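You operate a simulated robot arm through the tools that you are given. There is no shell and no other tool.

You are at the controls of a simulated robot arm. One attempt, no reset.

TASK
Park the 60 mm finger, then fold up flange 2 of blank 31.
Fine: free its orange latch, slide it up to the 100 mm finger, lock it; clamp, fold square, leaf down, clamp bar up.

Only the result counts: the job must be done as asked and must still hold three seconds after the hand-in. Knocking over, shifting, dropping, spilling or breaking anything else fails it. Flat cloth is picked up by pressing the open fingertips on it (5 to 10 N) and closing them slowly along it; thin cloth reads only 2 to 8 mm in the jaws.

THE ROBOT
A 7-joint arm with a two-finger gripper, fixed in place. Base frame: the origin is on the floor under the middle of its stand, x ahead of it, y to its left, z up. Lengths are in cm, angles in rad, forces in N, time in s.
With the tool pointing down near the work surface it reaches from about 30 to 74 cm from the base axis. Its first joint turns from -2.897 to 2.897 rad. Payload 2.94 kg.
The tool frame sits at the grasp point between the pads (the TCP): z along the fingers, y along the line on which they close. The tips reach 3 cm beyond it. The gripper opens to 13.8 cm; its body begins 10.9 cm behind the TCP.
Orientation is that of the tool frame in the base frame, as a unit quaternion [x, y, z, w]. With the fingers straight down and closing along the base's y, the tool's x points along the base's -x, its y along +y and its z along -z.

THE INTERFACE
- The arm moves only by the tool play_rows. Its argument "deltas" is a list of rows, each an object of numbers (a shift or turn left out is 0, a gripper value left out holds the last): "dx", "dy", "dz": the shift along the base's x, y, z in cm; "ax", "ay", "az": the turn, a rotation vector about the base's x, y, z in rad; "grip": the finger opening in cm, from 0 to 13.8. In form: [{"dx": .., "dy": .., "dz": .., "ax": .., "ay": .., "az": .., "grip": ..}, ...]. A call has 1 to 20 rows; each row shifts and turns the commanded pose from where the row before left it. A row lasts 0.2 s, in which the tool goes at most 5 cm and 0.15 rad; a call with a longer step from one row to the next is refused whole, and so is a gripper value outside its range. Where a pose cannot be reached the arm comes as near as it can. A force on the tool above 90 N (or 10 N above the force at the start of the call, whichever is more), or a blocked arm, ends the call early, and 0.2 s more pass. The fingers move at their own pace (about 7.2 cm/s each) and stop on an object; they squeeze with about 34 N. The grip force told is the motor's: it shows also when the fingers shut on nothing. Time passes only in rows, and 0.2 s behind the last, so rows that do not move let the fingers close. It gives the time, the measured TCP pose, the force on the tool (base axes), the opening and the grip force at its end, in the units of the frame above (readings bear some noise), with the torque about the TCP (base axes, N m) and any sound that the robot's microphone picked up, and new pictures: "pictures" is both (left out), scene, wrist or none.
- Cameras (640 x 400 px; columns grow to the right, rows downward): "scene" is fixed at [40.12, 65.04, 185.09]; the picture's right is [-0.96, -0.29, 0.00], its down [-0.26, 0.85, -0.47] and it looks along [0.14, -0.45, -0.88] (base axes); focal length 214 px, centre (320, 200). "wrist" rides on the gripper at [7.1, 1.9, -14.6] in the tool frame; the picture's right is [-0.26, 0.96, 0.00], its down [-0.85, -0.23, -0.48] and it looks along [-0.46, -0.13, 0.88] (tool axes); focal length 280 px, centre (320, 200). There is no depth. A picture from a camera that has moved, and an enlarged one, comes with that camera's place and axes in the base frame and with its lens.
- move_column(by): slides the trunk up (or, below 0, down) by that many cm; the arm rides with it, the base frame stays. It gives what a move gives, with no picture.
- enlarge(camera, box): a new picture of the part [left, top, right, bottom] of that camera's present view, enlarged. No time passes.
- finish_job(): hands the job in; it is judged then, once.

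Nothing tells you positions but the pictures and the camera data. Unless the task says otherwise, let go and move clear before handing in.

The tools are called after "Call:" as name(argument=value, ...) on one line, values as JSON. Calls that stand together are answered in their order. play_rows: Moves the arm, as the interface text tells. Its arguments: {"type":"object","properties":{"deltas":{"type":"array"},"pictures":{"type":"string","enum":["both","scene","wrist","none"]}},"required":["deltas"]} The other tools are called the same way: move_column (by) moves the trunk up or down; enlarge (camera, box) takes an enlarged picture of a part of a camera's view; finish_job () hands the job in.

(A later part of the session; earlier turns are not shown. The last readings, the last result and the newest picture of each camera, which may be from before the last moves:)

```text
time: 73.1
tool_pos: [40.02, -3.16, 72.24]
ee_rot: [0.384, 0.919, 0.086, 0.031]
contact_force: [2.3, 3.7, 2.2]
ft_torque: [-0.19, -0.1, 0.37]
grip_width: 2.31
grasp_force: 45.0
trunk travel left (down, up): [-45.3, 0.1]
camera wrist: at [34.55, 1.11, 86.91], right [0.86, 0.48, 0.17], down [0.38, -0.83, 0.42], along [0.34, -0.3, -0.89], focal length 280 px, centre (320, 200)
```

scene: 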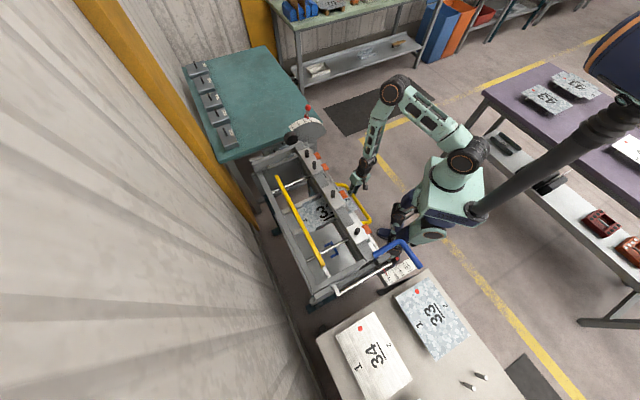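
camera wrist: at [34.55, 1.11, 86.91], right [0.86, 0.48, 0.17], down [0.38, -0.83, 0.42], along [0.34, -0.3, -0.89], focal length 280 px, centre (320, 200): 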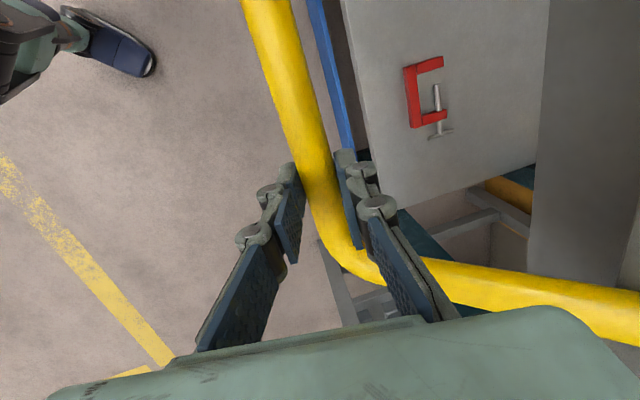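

The leaf is coming up with very little force, so I'll continue along the arc.

Call:
play_rows(deltas=[{"dx": -0.32, "dy": -0.32, "dz": 0.36}, {"dx": -0.315, "dy": -0.315, "dz": 0.38}, {"dx": -0.31, "dy": -0.31, "dz": 0.4}, {"dx": -0.3, "dy": -0.3, "dz": 0.42}, {"dx": -0.295, "dy": -0.295, "dz": 0.43}, {"dx": -0.29, "dy": -0.29, "dz": 0.44}, {"dx": -0.28, "dy": -0.28, "dz": 0.45}, {"dx": -0.27, "dy": -0.27, "dz": 0.46}])

Call:
enlarge(camera="scene", box=[310, 140, 390, 220])

```text
time: 74.9
tool_pos: [37.59, -5.71, 75.33]
ee_rot: [0.385, 0.918, 0.086, 0.029]
contact_force: [-13.2, -13.6, -22.5]
ft_torque: [-0.61, 0.19, 0.41]
grip_width: 2.3
grasp_force: 44.9
trunk travel left (down, up): [-45.3, 0.1]
camera wrist: at [32.16, -1.35, 90.07], right [0.86, 0.48, 0.17], down [0.38, -0.83, 0.42], along [0.34, -0.29, -0.89], focal length 280 px, centre (320, 200)
```

scene: 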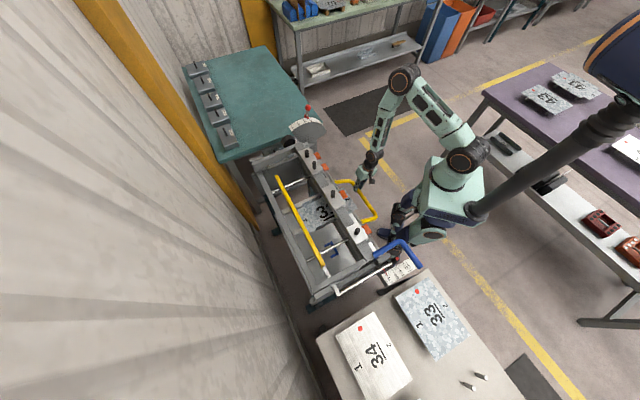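
wrist: 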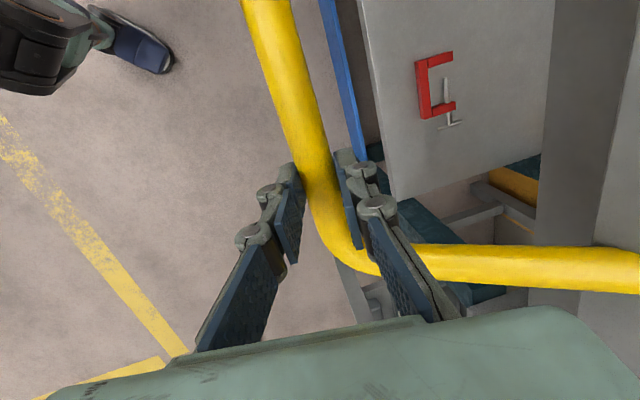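

```text
5.00 times, centred on (350, 180) of scene
camera zoom: at [40.12, 65.04, 185.09], right [-0.96, -0.29, 0.0], down [-0.26, 0.85, -0.47], along [0.14, -0.45, -0.88], focal length 1072 px, centre (170, 300)
```

zoom: 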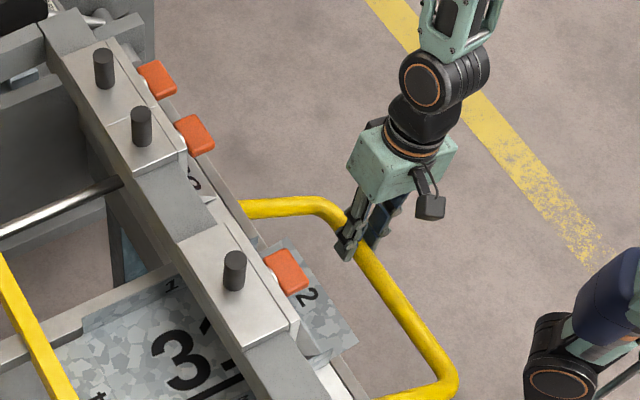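

The force shows the handle's arc is a bit wider than I assumed, so I'll correct outward and carry on in smaller steps.

Call:
play_rows(deltas=[{"dx": -0.4, "dy": -0.4, "dz": 0.0}, {"dx": -0.4, "dy": -0.4, "dz": 0.2}, {"dx": -0.3, "dy": -0.3, "dz": 0.46}, {"dx": -0.29, "dy": -0.29, "dz": 0.48}], pictures="none")

```text
time: 75.9
tool_pos: [36.61, -6.56, 76.81]
ee_rot: [0.382, 0.919, 0.088, 0.033]
contact_force: [9.1, 14.1, 10.9]
ft_torque: [0.72, 0.41, 0.3]
grip_width: 2.3
grasp_force: 45.2
trunk travel left (down, up): [-45.3, 0.1]
```

Call:
play_rows(deltas=[{"dx": -0.05, "dy": -0.05, "dz": 0.53}, {"dx": -0.23, "dy": -0.23, "dz": 0.5}, {"dx": -0.225, "dy": -0.225, "dz": 0.51}, {"dx": -0.225, "dy": -0.225, "dz": 0.51}], pictures="wrist")

```text
time: 76.9
tool_pos: [35.58, -7.67, 78.72]
ee_rot: [0.384, 0.919, 0.087, 0.031]
contact_force: [0.0, 4.8, -2.1]
ft_torque: [-0.06, 0.4, 0.43]
grip_width: 2.32
grasp_force: 45.1
trunk travel left (down, up): [-45.3, 0.1]
camera wrist: at [30.13, -3.31, 93.37], right [0.86, 0.48, 0.17], down [0.38, -0.83, 0.42], along [0.34, -0.3, -0.89], focal length 280 px, centre (320, 200)
```

wrist: 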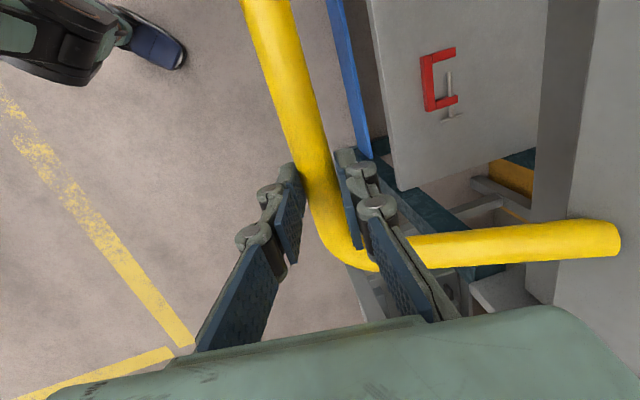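

Call:
play_rows(deltas=[{"dx": -0.17, "dy": -0.17, "dz": 0.56}, {"dx": -0.18, "dy": -0.18, "dz": 0.56}, {"dx": -0.18, "dy": -0.18, "dz": 0.55}, {"dx": -0.17, "dy": -0.17, "dz": 0.56}, {"dx": -0.165, "dy": -0.165, "dz": 0.56}, {"dx": -0.16, "dy": -0.16, "dz": 0.57}])

Call:
enlarge(camera="scene", box=[310, 140, 390, 220])

```text
time: 78.3
tool_pos: [34.27, -9.09, 82.02]
ee_rot: [0.385, 0.918, 0.085, 0.03]
contact_force: [-23.0, -17.8, -16.1]
ft_torque: [-0.55, 0.41, 0.54]
grip_width: 2.29
grasp_force: 44.8
trunk travel left (down, up): [-45.3, 0.1]
camera wrist: at [28.91, -4.58, 96.7], right [0.86, 0.48, 0.17], down [0.38, -0.83, 0.42], along [0.34, -0.3, -0.89], focal length 280 px, centre (320, 200)
```

scene: 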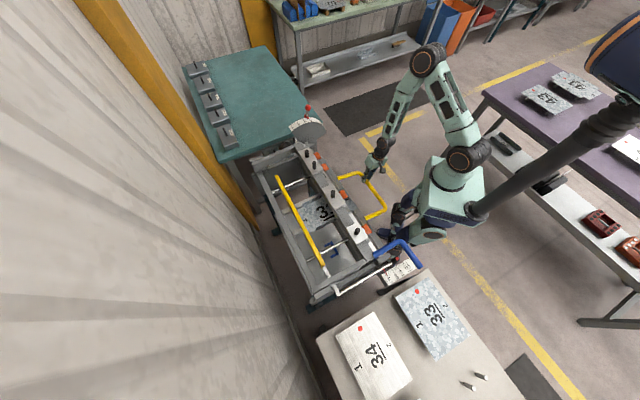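
wrist: 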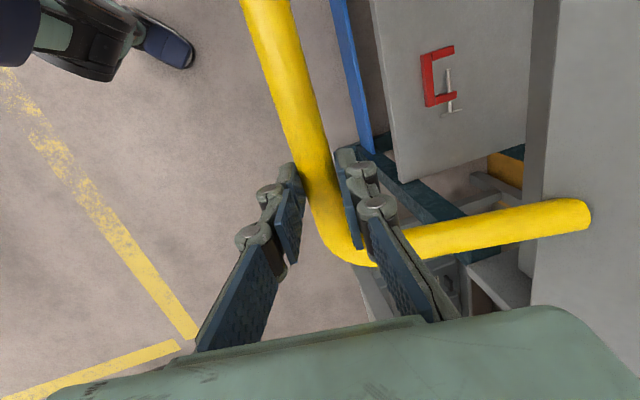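

```text
5.00 times, centred on (350, 180) of scene
camera zoom: at [40.12, 65.04, 185.09], right [-0.96, -0.29, 0.0], down [-0.26, 0.85, -0.47], along [0.14, -0.45, -0.88], focal length 1072 px, centre (170, 300)
```

zoom: 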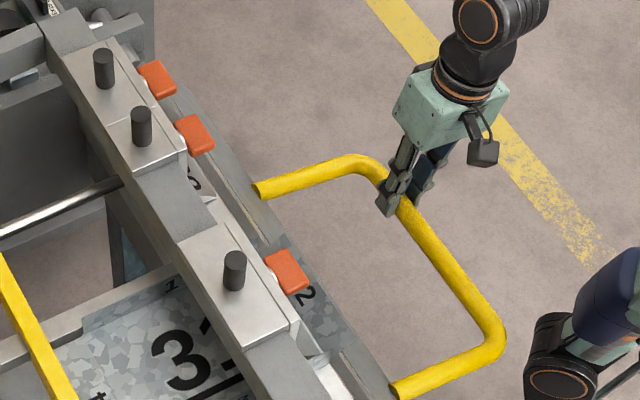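

The flange is bending up with the leaf. The handle still pushes outward, so I'll follow it outward while lifting.

Call:
play_rows(deltas=[{"dx": -0.3, "dy": -0.3, "dz": 0.2}, {"dx": -0.2, "dy": -0.2, "dz": 0.45}, {"dx": -0.15, "dy": -0.15, "dz": 0.5}], pictures="none")

```text
time: 79.1
tool_pos: [33.85, -9.32, 83.27]
ee_rot: [0.383, 0.919, 0.087, 0.033]
contact_force: [-11.6, -7.2, -8.3]
ft_torque: [0.06, 0.74, 0.42]
grip_width: 2.32
grasp_force: 45.2
trunk travel left (down, up): [-45.3, 0.1]
```

Call:
play_rows(deltas=[{"dx": -0.22, "dy": -0.22, "dz": 0.45}, {"dx": -0.15, "dy": -0.15, "dz": 0.55}, {"dx": -0.12, "dy": -0.12, "dz": 0.57}, {"dx": -0.1, "dy": -0.1, "dz": 0.58}], pictures="wrist")

```text
time: 80.1
tool_pos: [33.33, -9.9, 85.41]
ee_rot: [0.383, 0.919, 0.086, 0.033]
contact_force: [0.0, 2.9, -2.1]
ft_torque: [-0.17, 0.08, 0.27]
grip_width: 2.31
grasp_force: 45.4
trunk travel left (down, up): [-45.3, 0.1]
camera wrist: at [27.88, -5.5, 100.09], right [0.86, 0.48, 0.18], down [0.38, -0.83, 0.42], along [0.35, -0.29, -0.89], focal length 280 px, centre (320, 200)
```

wrist: 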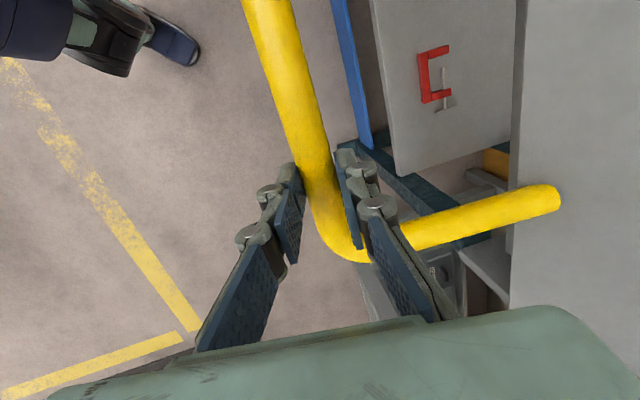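

Forces are near zero and three clean points fit a circle well: centre at n=40.4, z=92.6, radius 24.9. The leaf is at about 41°, and I'll continue on this arc.

Call:
play_rows(deltas=[{"dx": -0.124, "dy": -0.124, "dz": 0.625}, {"dx": -0.124, "dy": -0.124, "dz": 0.625}, {"dx": -0.1, "dy": -0.1, "dz": 0.635}, {"dx": -0.1, "dy": -0.1, "dz": 0.635}, {"dx": -0.074, "dy": -0.074, "dz": 0.645}, {"dx": -0.074, "dy": -0.074, "dz": 0.645}, {"dx": -0.05, "dy": -0.05, "dz": 0.65}, {"dx": -0.05, "dy": -0.05, "dz": 0.65}])

```text
time: 81.9
tool_pos: [32.76, -10.53, 90.59]
ee_rot: [0.384, 0.919, 0.086, 0.033]
contact_force: [2.1, 1.5, -2.8]
ft_torque: [-0.28, 0.07, 0.4]
grip_width: 2.36
grasp_force: 45.0
trunk travel left (down, up): [-45.3, 0.1]
camera wrist: at [27.25, -6.17, 105.18], right [0.86, 0.48, 0.17], down [0.38, -0.83, 0.42], along [0.35, -0.29, -0.89], focal length 280 px, centre (320, 200)
```

scene: 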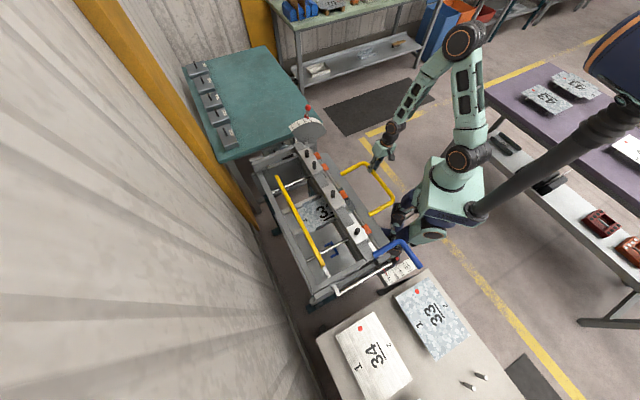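
wrist: 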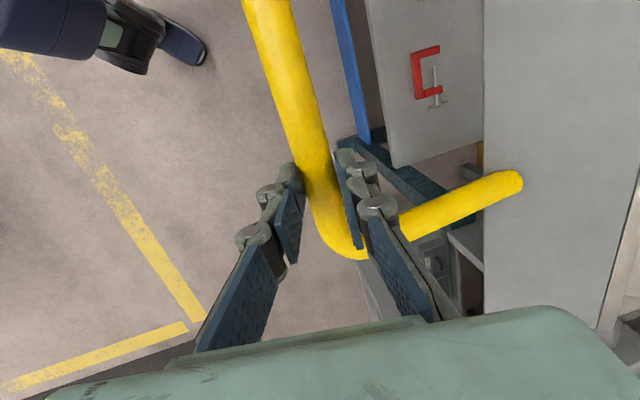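

Call:
play_rows(deltas=[{"dx": -0.04, "dy": -0.04, "dz": 0.65}, {"dx": -0.03, "dy": -0.03, "dz": 0.65}, {"dz": 0.65}, {"dz": 0.65}, {"dx": 0.02, "dy": 0.02, "dz": 0.65}, {"dx": 0.02, "dy": 0.02, "dz": 0.65}, {"dx": 0.046, "dy": 0.046, "dz": 0.65}, {"dx": 0.046, "dy": 0.046, "dz": 0.65}, {"dx": 0.067, "dy": 0.067, "dz": 0.645}, {"dx": 0.067, "dy": 0.067, "dz": 0.645}])

Call:
enlarge(camera="scene", box=[300, 120, 420, 240])

```text
time: 84.1
tool_pos: [33.01, -10.33, 96.99]
ee_rot: [0.383, 0.919, 0.086, 0.032]
contact_force: [10.0, 8.5, -5.8]
ft_torque: [0.13, 0.26, 0.49]
grip_width: 2.32
grasp_force: 44.5
trunk travel left (down, up): [-45.3, 0.1]
camera wrist: at [27.52, -5.9, 111.61], right [0.86, 0.48, 0.17], down [0.38, -0.83, 0.42], along [0.34, -0.29, -0.89], focal length 280 px, centre (320, 200)
```

scene: 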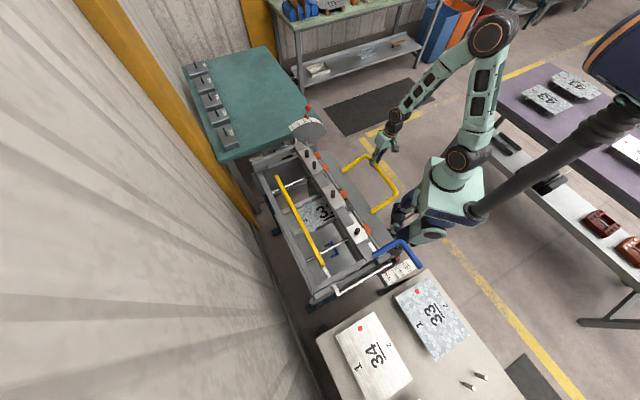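
wrist: 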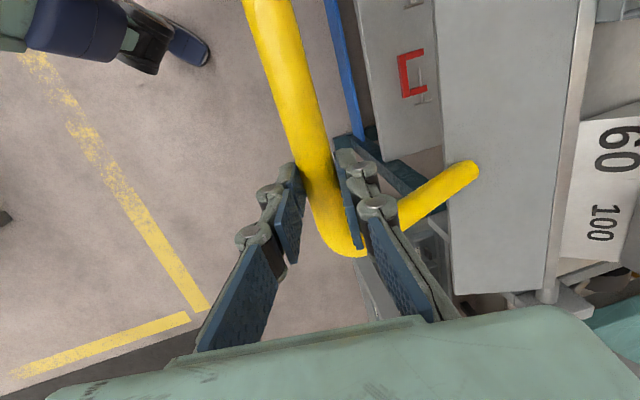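

```text
3.33 times, centred on (360, 180) of scene
camera zoom: at [40.12, 65.04, 185.09], right [-0.96, -0.29, 0.0], down [-0.26, 0.85, -0.47], along [0.14, -0.45, -0.88], focal length 715 px, centre (187, 267)
```

zoom: 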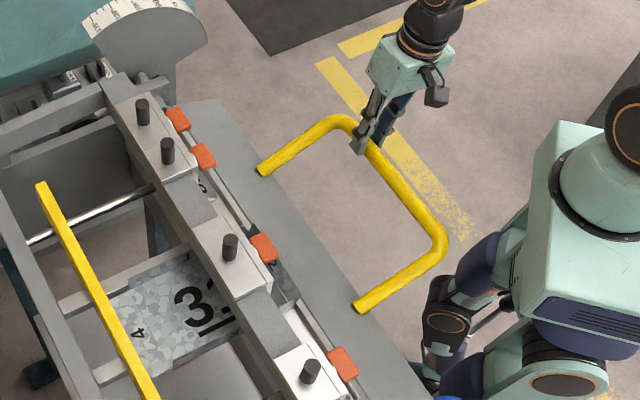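

The leaf is at about 68°, so I'll keep going.

Call:
play_rows(deltas=[{"dx": 0.09, "dy": 0.09, "dz": 0.65}, {"dx": 0.11, "dy": 0.11, "dz": 0.64}, {"dx": 0.115, "dy": 0.115, "dz": 0.63}, {"dx": 0.13, "dy": 0.13, "dz": 0.63}, {"dx": 0.135, "dy": 0.135, "dz": 0.62}, {"dx": 0.141, "dy": 0.141, "dz": 0.62}], pictures="wrist")

```text
time: 85.5
tool_pos: [33.78, -9.57, 100.54]
ee_rot: [0.384, 0.919, 0.087, 0.03]
contact_force: [5.2, 5.6, -5.7]
ft_torque: [-0.14, 0.24, 0.7]
grip_width: 2.36
grasp_force: 44.8
trunk travel left (down, up): [-45.3, 0.1]
camera wrist: at [28.21, -5.2, 115.38], right [0.86, 0.48, 0.17], down [0.38, -0.83, 0.42], along [0.34, -0.29, -0.89], focal length 280 px, centre (320, 200)
```

wrist: 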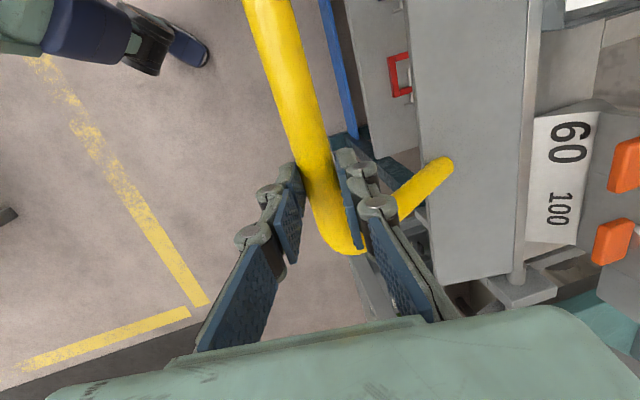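

Call:
play_rows(deltas=[{"dx": 0.15, "dy": 0.15, "dz": 0.61}, {"dx": 0.165, "dy": 0.165, "dz": 0.61}, {"dx": 0.175, "dy": 0.175, "dz": 0.6}, {"dx": 0.19, "dy": 0.19, "dz": 0.59}, {"dx": 0.2, "dy": 0.2, "dz": 0.59}, {"dx": 0.215, "dy": 0.215, "dz": 0.58}])

Call:
enlarge(camera="scene", box=[300, 120, 420, 240])

```text
time: 86.9
tool_pos: [34.79, -8.5, 104.3]
ee_rot: [0.384, 0.919, 0.086, 0.031]
contact_force: [-0.3, 6.2, -7.2]
ft_torque: [0.34, 0.7, 0.79]
grip_width: 2.34
grasp_force: 44.9
trunk travel left (down, up): [-45.3, 0.1]
camera wrist: at [29.29, -4.13, 118.96], right [0.86, 0.48, 0.17], down [0.38, -0.83, 0.42], along [0.34, -0.29, -0.89], focal length 280 px, centre (320, 200)
```

scene: 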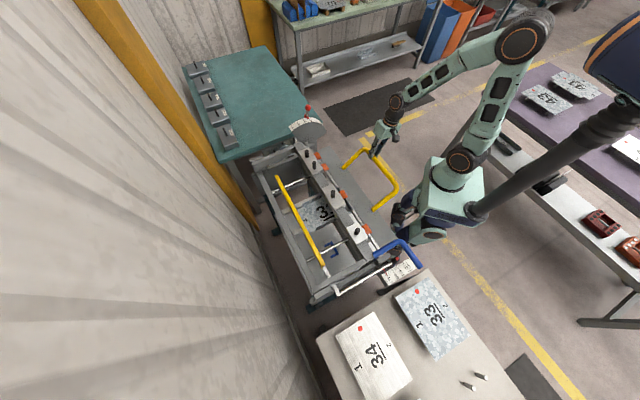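
wrist: 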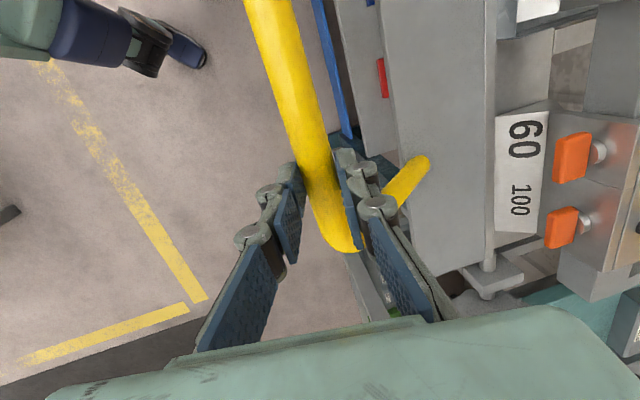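

```text
3.33 times, centred on (360, 180) of scene
camera zoom: at [40.12, 65.04, 185.09], right [-0.96, -0.29, 0.0], down [-0.26, 0.85, -0.47], along [0.14, -0.45, -0.88], focal length 715 px, centre (187, 267)
```

zoom: 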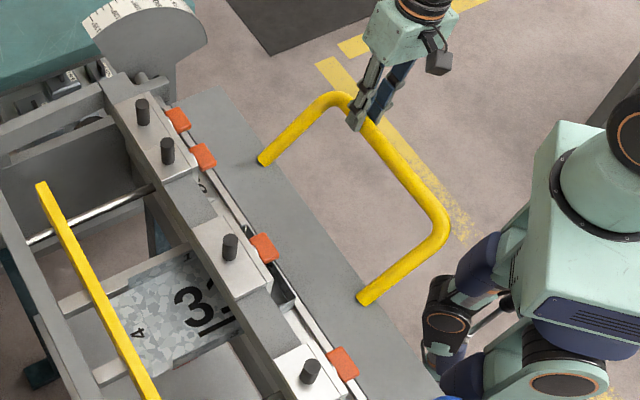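

The leaf is at about 86°. I'll take it to 90° first, then lower it a bit and check how far the flange springs back.

Call:
play_rows(deltas=[{"dx": 0.155, "dy": 0.155, "dz": 0.47}, {"dx": 0.16, "dy": 0.16, "dz": 0.47}, {"dx": 0.16, "dy": 0.16, "dz": 0.47}, {}])

Call:
enlarge(camera="scene", box=[310, 150, 390, 230])

Call:
enlarge(camera="scene", box=[280, 95, 350, 165])

```text
time: 87.9
tool_pos: [35.35, -7.8, 105.88]
ee_rot: [0.383, 0.919, 0.085, 0.032]
contact_force: [6.9, 14.5, -11.5]
ft_torque: [0.72, 0.32, 0.76]
grip_width: 2.36
grasp_force: 44.8
trunk travel left (down, up): [-45.3, 0.1]
camera wrist: at [29.86, -3.54, 120.43], right [0.86, 0.48, 0.17], down [0.38, -0.83, 0.42], along [0.35, -0.29, -0.89], focal length 280 px, centre (320, 200)
```

scene: 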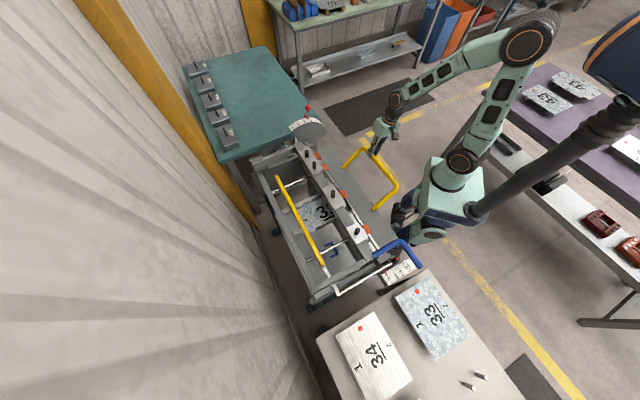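
wrist: 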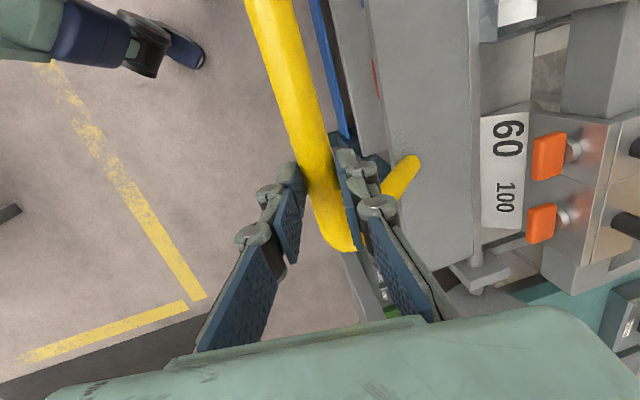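

```text
5.00 times, centred on (350, 190) of scene
camera zoom: at [40.12, 65.04, 185.09], right [-0.96, -0.29, 0.0], down [-0.26, 0.85, -0.47], along [0.14, -0.45, -0.88], focal length 1072 px, centre (170, 250)
```

zoom: 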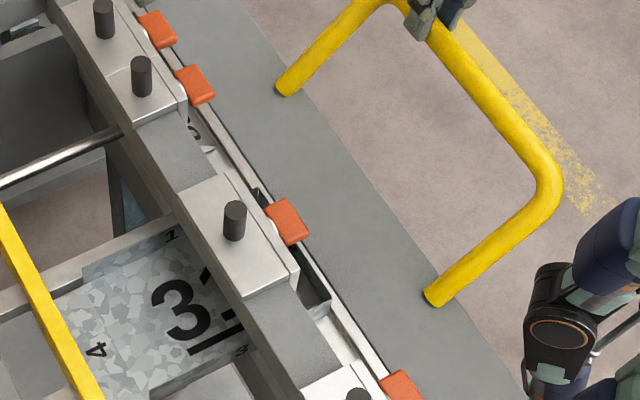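

```text
5.71 times, centred on (315, 130) of scene
camera zoom: at [40.12, 65.04, 185.09], right [-0.96, -0.29, 0.0], down [-0.26, 0.85, -0.47], along [0.14, -0.45, -0.88], focal length 1226 px, centre (349, 600)
```

zoom: 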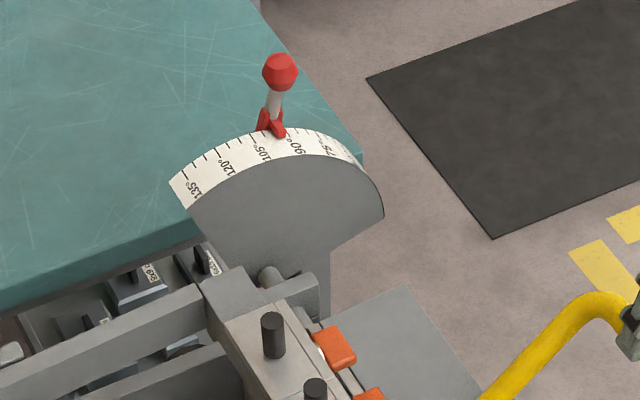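

The leaf reads about 90–91° from the geometry. I'll bring it back down along the same arc and inspect how square the flange stays.

Call:
play_rows(deltas=[{"dx": -0.474, "dy": -0.474, "dz": -1.118}, {"dx": -0.431, "dy": -0.431, "dz": -1.153}, {"dx": -0.389, "dy": -0.389, "dz": -1.183}, {"dx": -0.344, "dy": -0.344, "dz": -1.208}, {"dx": -0.297, "dy": -0.297, "dz": -1.235}, {"dx": -0.254, "dy": -0.254, "dz": -1.252}, {"dx": -0.206, "dy": -0.206, "dz": -1.27}, {"dx": -0.158, "dy": -0.158, "dz": -1.285}, {"dx": -0.111, "dy": -0.111, "dz": -1.295}, {"dx": -0.062, "dy": -0.062, "dz": -1.3}])

Call:
enlarge(camera="scene", box=[310, 150, 390, 230])

```text
time: 90.1
tool_pos: [32.52, -10.68, 93.5]
ee_rot: [0.384, 0.919, 0.087, 0.032]
contact_force: [-0.1, -0.7, 0.2]
ft_torque: [0.01, -0.03, 0.03]
grip_width: 1.0
grasp_force: 0.1
trunk travel left (down, up): [-45.3, 0.1]
camera wrist: at [26.98, -6.33, 108.16], right [0.86, 0.48, 0.17], down [0.38, -0.83, 0.42], along [0.35, -0.29, -0.89], focal length 280 px, centre (320, 200)
```

scene: 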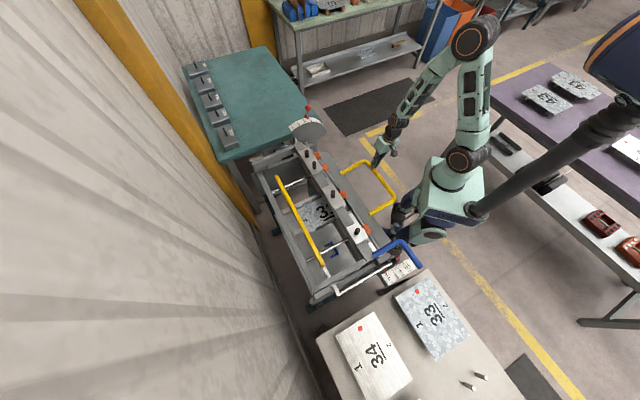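
wrist: 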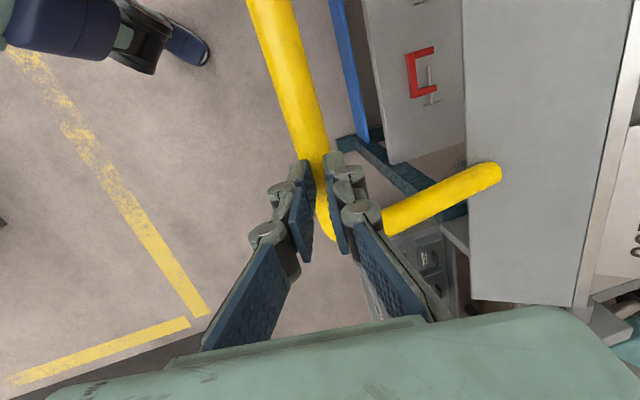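

```text
5.00 times, centred on (350, 190) of scene
camera zoom: at [40.12, 65.04, 185.09], right [-0.96, -0.29, 0.0], down [-0.26, 0.85, -0.47], along [0.14, -0.45, -0.88], focal length 1072 px, centre (170, 250)
```

zoom: 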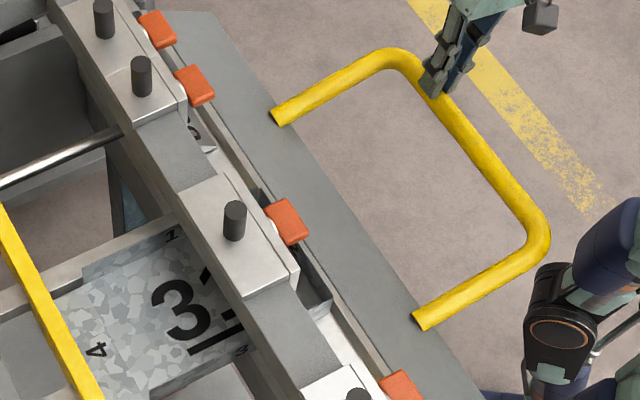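

The bar slipped out past the fingertips while I was lowering. I'll check whether the leaf is holding or still moving.

Call:
play_rows(deltas=[{}])

Call:
enlarge(camera="scene", box=[310, 150, 390, 230])

```text
time: 90.5
tool_pos: [32.51, -10.6, 93.51]
ee_rot: [0.383, 0.919, 0.087, 0.033]
contact_force: [0.8, 0.2, 0.5]
ft_torque: [0.03, 0.01, 0.04]
grip_width: 0.99
grasp_force: 0.2
trunk travel left (down, up): [-45.3, 0.1]
camera wrist: at [26.99, -6.32, 108.18], right [0.86, 0.48, 0.18], down [0.38, -0.83, 0.42], along [0.35, -0.29, -0.89], focal length 280 px, centre (320, 200)
```

scene: 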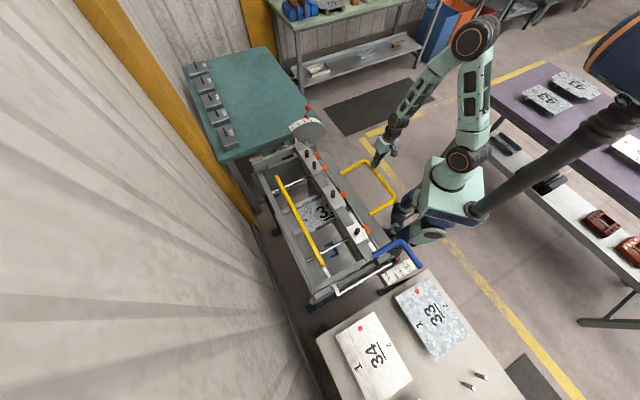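
wrist: 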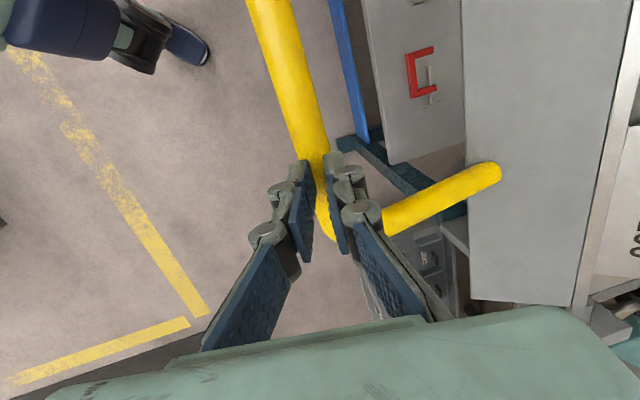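

```text
5.00 times, centred on (350, 190) of scene
camera zoom: at [40.12, 65.04, 185.09], right [-0.96, -0.29, 0.0], down [-0.26, 0.85, -0.47], along [0.14, -0.45, -0.88], focal length 1072 px, centre (170, 250)
```

zoom: 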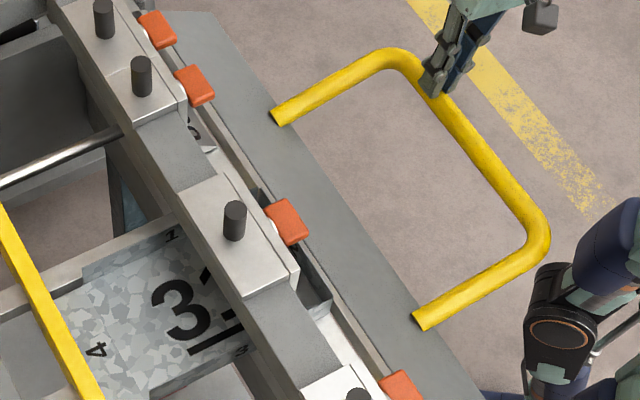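

The leaf holds its position, so it's counterbalanced. I'll see whether the flange is visible standing clear of the leaf.

Call:
enlarge(camera="scene", box=[330, 180, 370, 220])

Call:
enlarge(camera="wrist", box=[420, 0, 640, 200])

```text
10.00 times, centred on (350, 200) of scene
camera zoom: at [40.12, 65.04, 185.09], right [-0.96, -0.29, 0.0], down [-0.26, 0.85, -0.47], along [0.14, -0.45, -0.88], focal length 2145 px, centre (20, 200)
```

zoom: 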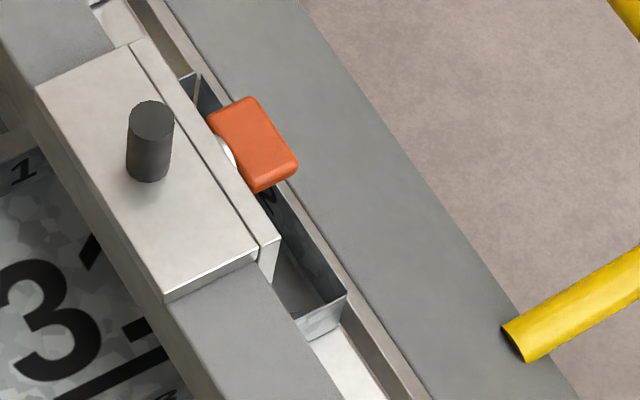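

```text
2.00 times, centred on (530, 100) of wrist
camera zoom: at [26.99, -6.32, 108.18], right [0.86, 0.48, 0.18], down [0.38, -0.83, 0.42], along [0.35, -0.29, -0.89], focal length 561 px, centre (-100, 400)
```

zoom: 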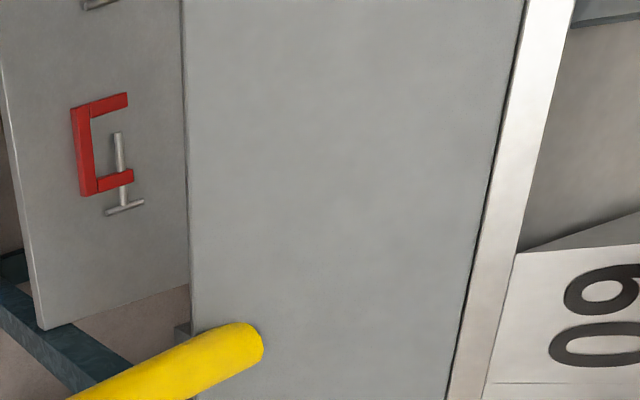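

Call:
enlarge(camera="scene", box=[342, 200, 362, 220])

Call:
enlarge(camera="scene", box=[332, 182, 352, 202])

```text
16.00 times, centred on (352, 210) of scene
camera zoom: at [40.12, 65.04, 185.09], right [-0.96, -0.29, 0.0], down [-0.26, 0.85, -0.47], along [0.14, -0.45, -0.88], focal length 3432 px, centre (-192, 40)
```

zoom: 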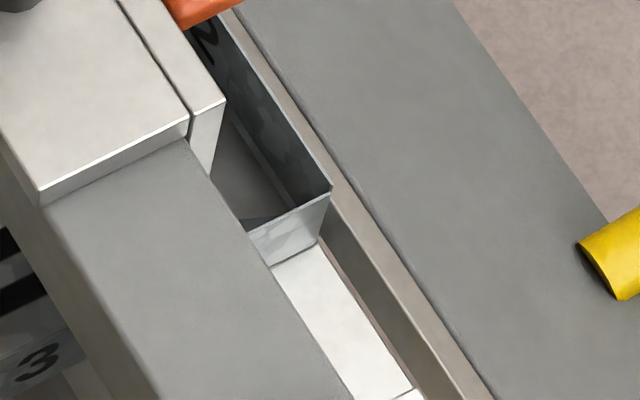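

```text
16.00 times, centred on (342, 192) of scene
camera zoom: at [40.12, 65.04, 185.09], right [-0.96, -0.29, 0.0], down [-0.26, 0.85, -0.47], along [0.14, -0.45, -0.88], focal length 3432 px, centre (-32, 328)
```

zoom: 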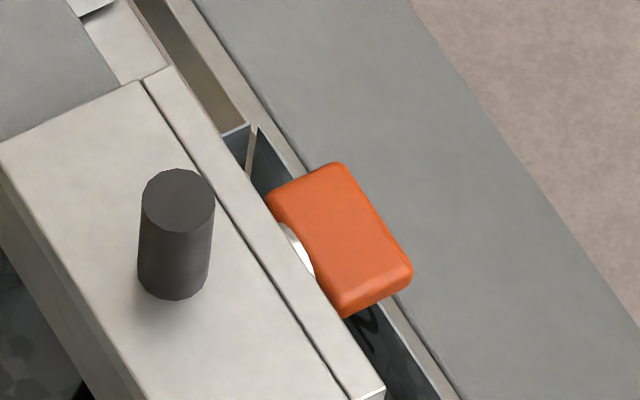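

The folded flange 2 is visible now, standing beside the upright side flange 3. I'll zoom in on that corner to measure the angle.

Call:
enlarge(camera="scene", box=[352, 207, 362, 217])

Call:
enlarge(camera="scene", box=[356, 210, 372, 226])

```text
16.00 times, centred on (357, 212) of scene
camera zoom: at [40.12, 65.04, 185.09], right [-0.96, -0.29, 0.0], down [-0.26, 0.85, -0.47], along [0.14, -0.45, -0.88], focal length 3432 px, centre (-272, 8)
```

zoom: 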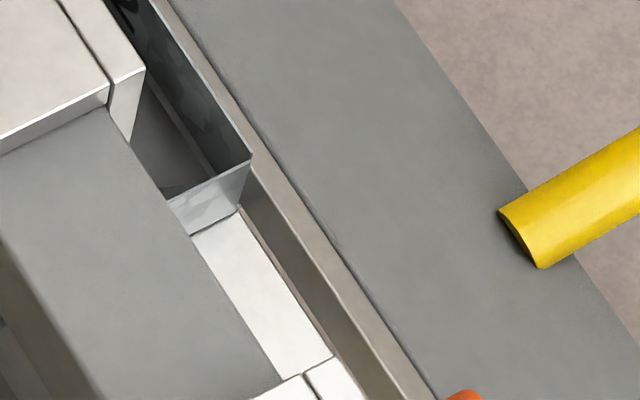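

```text
16.00 times, centred on (364, 218) of scene
camera zoom: at [40.12, 65.04, 185.09], right [-0.96, -0.29, 0.0], down [-0.26, 0.85, -0.47], along [0.14, -0.45, -0.88], focal length 3432 px, centre (-384, -88)
```

zoom: 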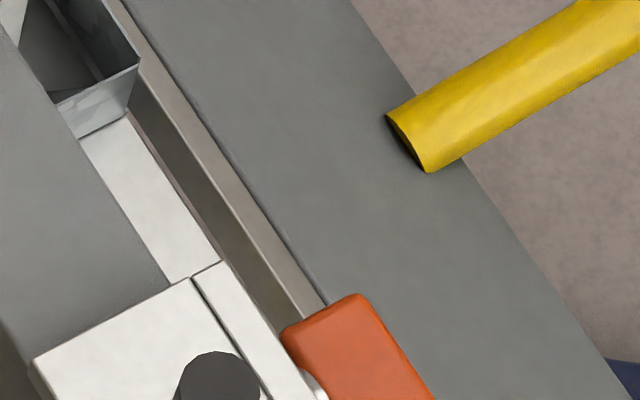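

By this measurement flange 2 stands at about 90–92°, but I'd like a better view. I'll regrip the handle (its bar is just below the fingertips) and finish lowering the leaf.

Call:
play_rows(deltas=[{"grip": 5}, {"dx": 0.1, "dy": 0.1}, {"dx": 0.1, "dy": 0.1, "dz": -0.9}, {"dx": 0.1, "dy": 0.1, "dz": -0.9}, {"dz": -0.9}, {"grip": 3}, {"grip": 1}, {}], pictures="wrist")

```text
time: 92.3
tool_pos: [32.81, -10.42, 90.82]
ee_rot: [0.383, 0.919, 0.087, 0.032]
contact_force: [6.4, 6.5, 0.6]
ft_torque: [-0.02, -0.31, 0.27]
grip_width: 2.24
grasp_force: 44.8
trunk travel left (down, up): [-45.3, 0.1]
camera wrist: at [27.35, -6.05, 105.44], right [0.86, 0.48, 0.18], down [0.38, -0.83, 0.42], along [0.35, -0.29, -0.89], focal length 280 px, centre (320, 200)
```

wrist: 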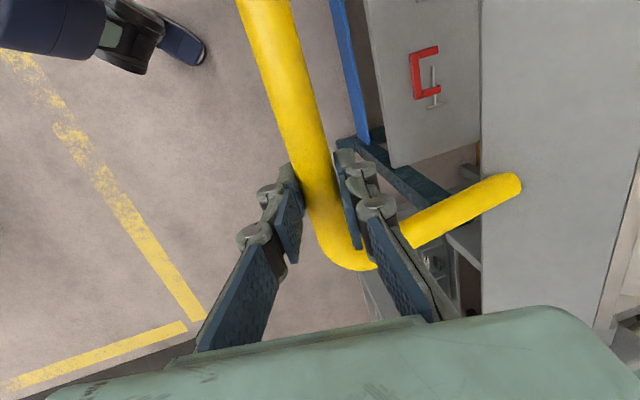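

Regripped, with the leaf at about 54°. I'll lower it more slowly along the arc.

Call:
play_rows(deltas=[{"dx": 0.039, "dy": 0.039, "dz": -0.65}, {"dx": 0.051, "dy": 0.051, "dz": -0.648}, {"dx": 0.063, "dy": 0.063, "dz": -0.646}, {"dx": 0.075, "dy": 0.075, "dz": -0.643}, {"dx": 0.087, "dy": 0.087, "dz": -0.64}, {"dx": 0.098, "dy": 0.098, "dz": -0.637}, {"dx": 0.11, "dy": 0.11, "dz": -0.633}, {"dx": 0.122, "dy": 0.122, "dz": -0.629}, {"dx": 0.134, "dy": 0.134, "dz": -0.624}, {"dx": 0.145, "dy": 0.145, "dz": -0.619}], pictures="wrist")

```text
time: 94.5
tool_pos: [33.61, -9.79, 84.3]
ee_rot: [0.386, 0.918, 0.086, 0.031]
contact_force: [-12.0, -16.8, -3.9]
ft_torque: [-0.42, -0.15, 0.39]
grip_width: 2.25
grasp_force: 45.2
trunk travel left (down, up): [-45.3, 0.1]
camera wrist: at [28.06, -5.37, 99.02], right [0.86, 0.48, 0.17], down [0.37, -0.83, 0.42], along [0.34, -0.3, -0.89], focal length 280 px, centre (320, 200)
```

wrist: 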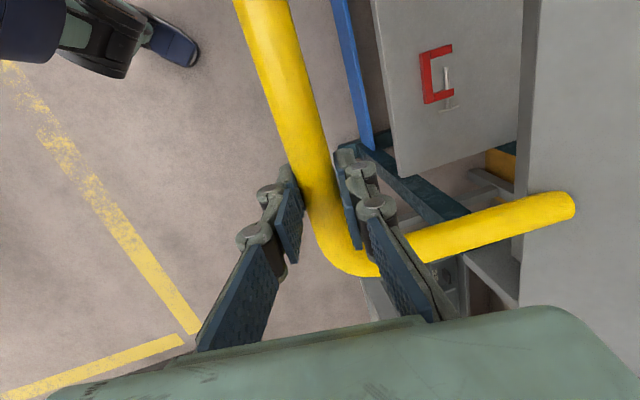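

Call:
play_rows(deltas=[{"dx": 0.06, "dy": 0.06, "dz": -0.613}, {"dx": 0.1, "dy": 0.1, "dz": -0.607}, {"dx": 0.15, "dy": 0.15, "dz": -0.601}, {"dx": 0.18, "dy": 0.18, "dz": -0.594}, {"dx": 0.2, "dy": 0.2, "dz": -0.587}, {"dx": 0.212, "dy": 0.212, "dz": -0.579}, {"dx": 0.222, "dy": 0.222, "dz": -0.571}, {"dx": 0.233, "dy": 0.233, "dz": -0.563}, {"dx": 0.243, "dy": 0.243, "dz": -0.554}, {"dx": 0.253, "dy": 0.253, "dz": -0.545}], pictures="wrist")

```text
time: 96.7
tool_pos: [35.13, -7.99, 78.34]
ee_rot: [0.386, 0.918, 0.086, 0.03]
contact_force: [-22.7, -19.8, -15.2]
ft_torque: [-0.31, -0.24, 0.47]
grip_width: 2.23
grasp_force: 44.8
trunk travel left (down, up): [-45.3, 0.1]
camera wrist: at [29.84, -3.63, 93.13], right [0.86, 0.48, 0.17], down [0.38, -0.83, 0.42], along [0.34, -0.3, -0.89], focal length 280 px, centre (320, 200)
```

wrist: 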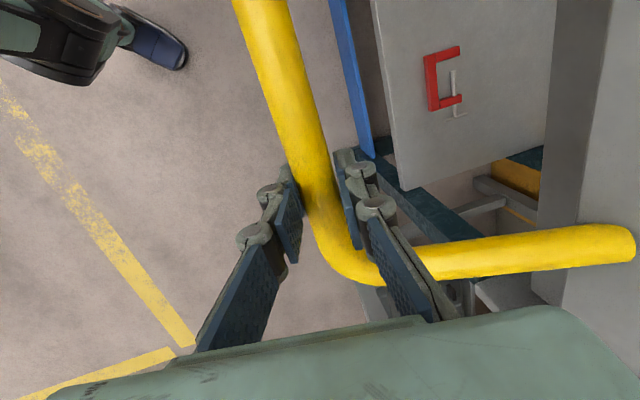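

Call:
play_rows(deltas=[{"grip": 3.3}, {"dx": -0.2, "dy": -0.2, "dz": 0.7}, {"dx": -0.1, "dy": -0.1, "dz": 0.8}, {"dz": 0.7}, {"grip": 2}, {"grip": 1}, {}], pictures="wrist")

```text
time: 98.3
tool_pos: [34.96, -8.38, 80.83]
ee_rot: [0.387, 0.918, 0.086, 0.031]
contact_force: [-17.7, -21.6, -15.3]
ft_torque: [-0.42, 0.13, 0.24]
grip_width: 3.07
grasp_force: 15.1
trunk travel left (down, up): [-45.3, 0.1]
camera wrist: at [29.58, -3.96, 95.44], right [0.86, 0.48, 0.17], down [0.37, -0.83, 0.42], along [0.34, -0.3, -0.89], focal length 280 px, centre (320, 200)
```

wrist: 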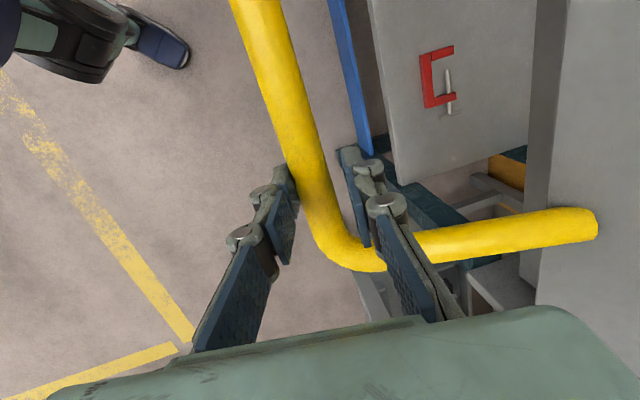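

Call:
play_rows(deltas=[{"dx": -0.2, "dy": -0.2}, {"dx": -0.2, "dy": -0.2}, {"dx": -0.1, "dy": -0.1}, {}, {}], pictures="wrist")

```text
time: 99.5
tool_pos: [34.72, -8.69, 80.87]
ee_rot: [0.384, 0.919, 0.087, 0.032]
contact_force: [-10.4, -15.0, -8.1]
ft_torque: [-0.22, 0.18, 0.37]
grip_width: 2.29
grasp_force: 45.3
trunk travel left (down, up): [-45.3, 0.1]
camera wrist: at [29.17, -4.3, 95.47], right [0.86, 0.48, 0.18], down [0.38, -0.83, 0.42], along [0.35, -0.29, -0.89], focal length 280 px, centre (320, 200)
```

wrist: 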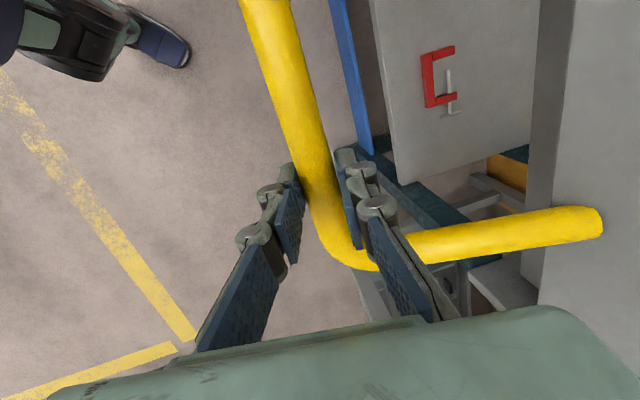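

Call:
play_rows(deltas=[{"dx": 0.08, "dy": 0.08, "dz": -0.43}, {"dx": 0.1, "dy": 0.1, "dz": -0.43}, {"dx": 0.18, "dy": 0.18, "dz": -0.429}, {"dx": 0.188, "dy": 0.188, "dz": -0.424}, {"dx": 0.194, "dy": 0.194, "dz": -0.418}, {"dx": 0.2, "dy": 0.2, "dz": -0.413}, {"dx": 0.206, "dy": 0.206, "dz": -0.407}, {"dx": 0.211, "dy": 0.211, "dz": -0.401}, {"dx": 0.217, "dy": 0.217, "dz": -0.395}, {"dx": 0.222, "dy": 0.222, "dz": -0.389}], pictures="wrist")

```text
time: 101.7
tool_pos: [36.51, -6.84, 76.59]
ee_rot: [0.384, 0.919, 0.087, 0.031]
contact_force: [-6.6, -17.6, -11.6]
ft_torque: [-0.56, -0.27, 0.34]
grip_width: 2.31
grasp_force: 44.9
trunk travel left (down, up): [-45.3, 0.1]
camera wrist: at [31.03, -2.46, 91.31], right [0.86, 0.48, 0.17], down [0.38, -0.83, 0.42], along [0.34, -0.3, -0.89], focal length 280 px, centre (320, 200)
```

wrist: 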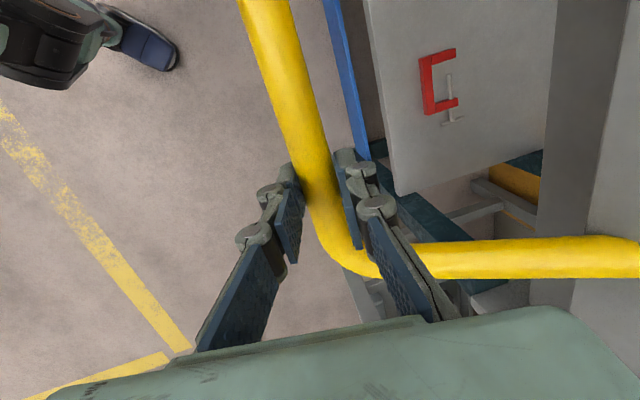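

Call:
play_rows(deltas=[{"dx": 0.15, "dy": 0.15, "dz": -0.38}, {"dx": 0.2, "dy": 0.2, "dz": -0.375}, {"dx": 0.239, "dy": 0.239, "dz": -0.369}, {"dx": 0.244, "dy": 0.244, "dz": -0.362}, {"dx": 0.249, "dy": 0.249, "dz": -0.355}, {"dx": 0.254, "dy": 0.254, "dz": -0.348}, {"dx": 0.259, "dy": 0.259, "dz": -0.34}, {"dx": 0.264, "dy": 0.264, "dz": -0.333}, {"dx": 0.268, "dy": 0.268, "dz": -0.325}, {"dx": 0.273, "dy": 0.273, "dz": -0.318}, {"dx": 0.278, "dy": 0.278, "dz": -0.311}, {"dx": 0.282, "dy": 0.282, "dz": -0.303}], pictures="wrist")

```text
time: 104.3
tool_pos: [39.36, -3.86, 72.48]
ee_rot: [0.385, 0.919, 0.086, 0.03]
contact_force: [-10.8, -12.8, -16.9]
ft_torque: [-0.47, -0.29, 0.29]
grip_width: 2.27
grasp_force: 45.1
trunk travel left (down, up): [-45.3, 0.1]
camera wrist: at [33.93, 0.42, 87.12], right [0.86, 0.48, 0.17], down [0.38, -0.83, 0.42], along [0.34, -0.29, -0.89], focal length 280 px, centre (320, 200)
```

wrist: 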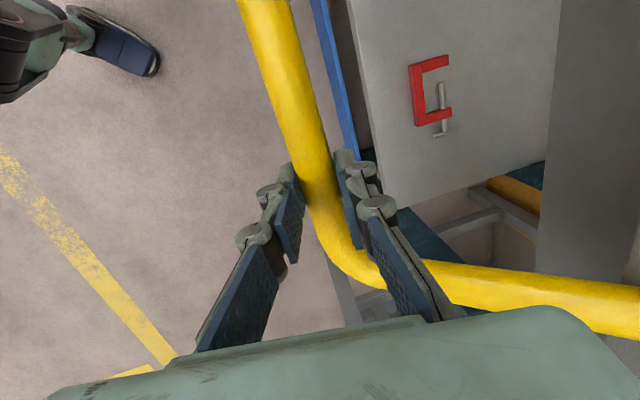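

Call:
play_rows(deltas=[{"dx": 0.287, "dy": 0.287, "dz": -0.295}, {"dx": 0.29, "dy": 0.29, "dz": -0.288}, {"dx": 0.295, "dy": 0.295, "dz": -0.28}, {"dx": 0.3, "dy": 0.3, "dz": -0.27}, {"dx": 0.3, "dy": 0.3, "dz": -0.26}, {}])

Call:
enlarge(camera="scene", box=[310, 150, 390, 230])

```text
time: 105.7
tool_pos: [41.01, -2.4, 71.05]
ee_rot: [0.384, 0.919, 0.085, 0.031]
contact_force: [-13.0, -12.0, -26.2]
ft_torque: [-0.3, 0.05, 0.39]
grip_width: 2.27
grasp_force: 45.3
trunk travel left (down, up): [-45.3, 0.1]
camera wrist: at [35.48, 1.99, 85.7], right [0.86, 0.48, 0.17], down [0.38, -0.83, 0.42], along [0.34, -0.3, -0.89], focal length 280 px, centre (320, 200)
```

scene: 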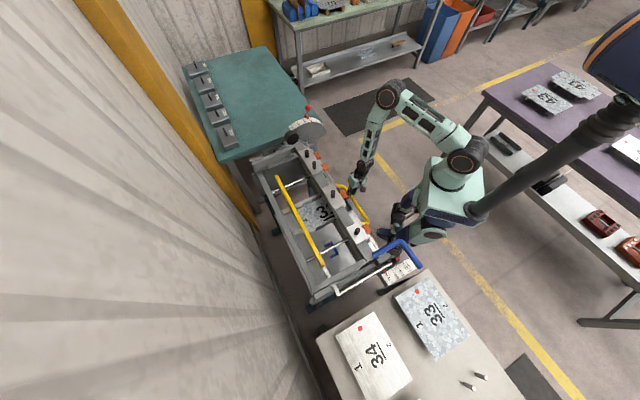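
wrist: 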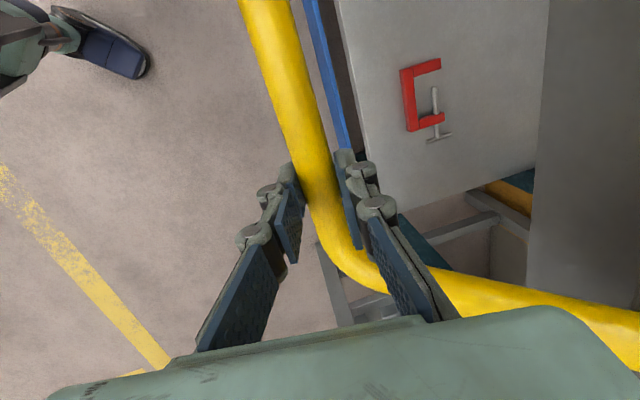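

```text
5.00 times, centred on (350, 190) of scene
camera zoom: at [40.12, 65.04, 185.09], right [-0.96, -0.29, 0.0], down [-0.26, 0.85, -0.47], along [0.14, -0.45, -0.88], focal length 1072 px, centre (170, 250)
```

zoom: 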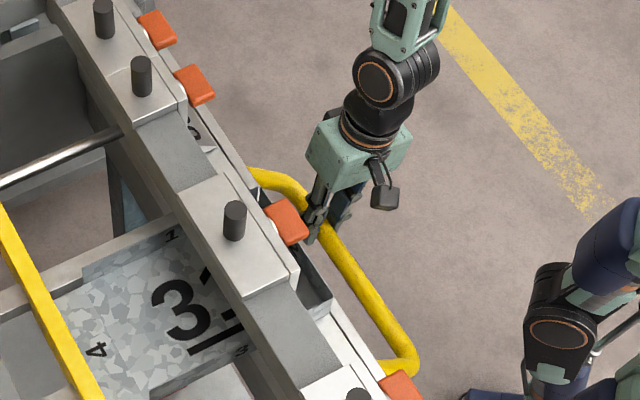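

Call:
play_rows(deltas=[{"dx": 0.18, "dy": 0.18, "dz": -0.1}, {"dx": 0.18, "dy": 0.18, "dz": -0.1}, {}], pictures="wrist")

Call:
enlarge(camera="scene", box=[342, 200, 362, 220])

```text
time: 106.5
tool_pos: [41.11, -2.11, 70.89]
ee_rot: [0.386, 0.918, 0.085, 0.03]
contact_force: [-17.8, -12.8, -31.4]
ft_torque: [-0.36, 0.07, 0.44]
grip_width: 2.29
grasp_force: 44.8
trunk travel left (down, up): [-45.3, 0.1]
camera wrist: at [35.76, 2.24, 85.52], right [0.86, 0.48, 0.17], down [0.38, -0.83, 0.42], along [0.34, -0.3, -0.89], focal length 280 px, centre (320, 200)
```

wrist: 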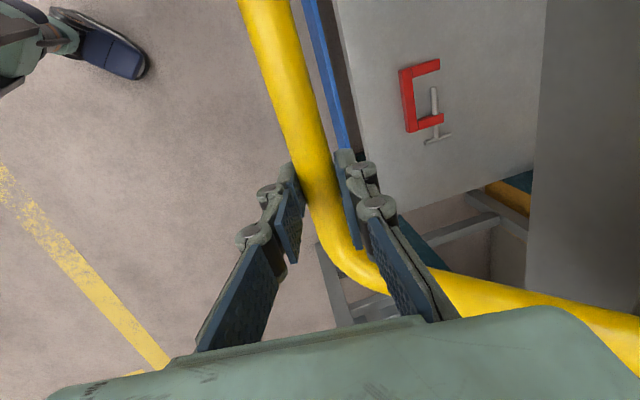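

```text
16.00 times, centred on (352, 210) of scene
camera zoom: at [40.12, 65.04, 185.09], right [-0.96, -0.29, 0.0], down [-0.26, 0.85, -0.47], along [0.14, -0.45, -0.88], focal length 3432 px, centre (-192, 40)
```

zoom: 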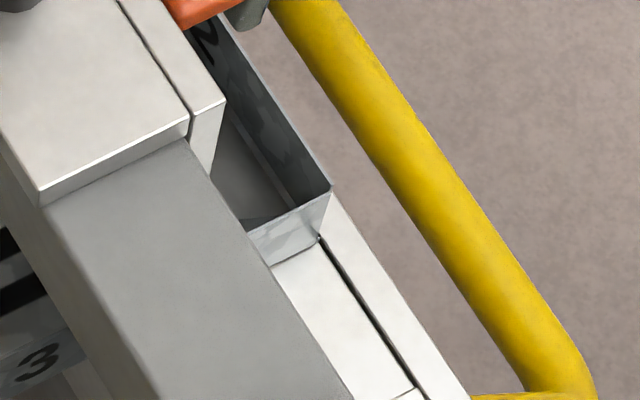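

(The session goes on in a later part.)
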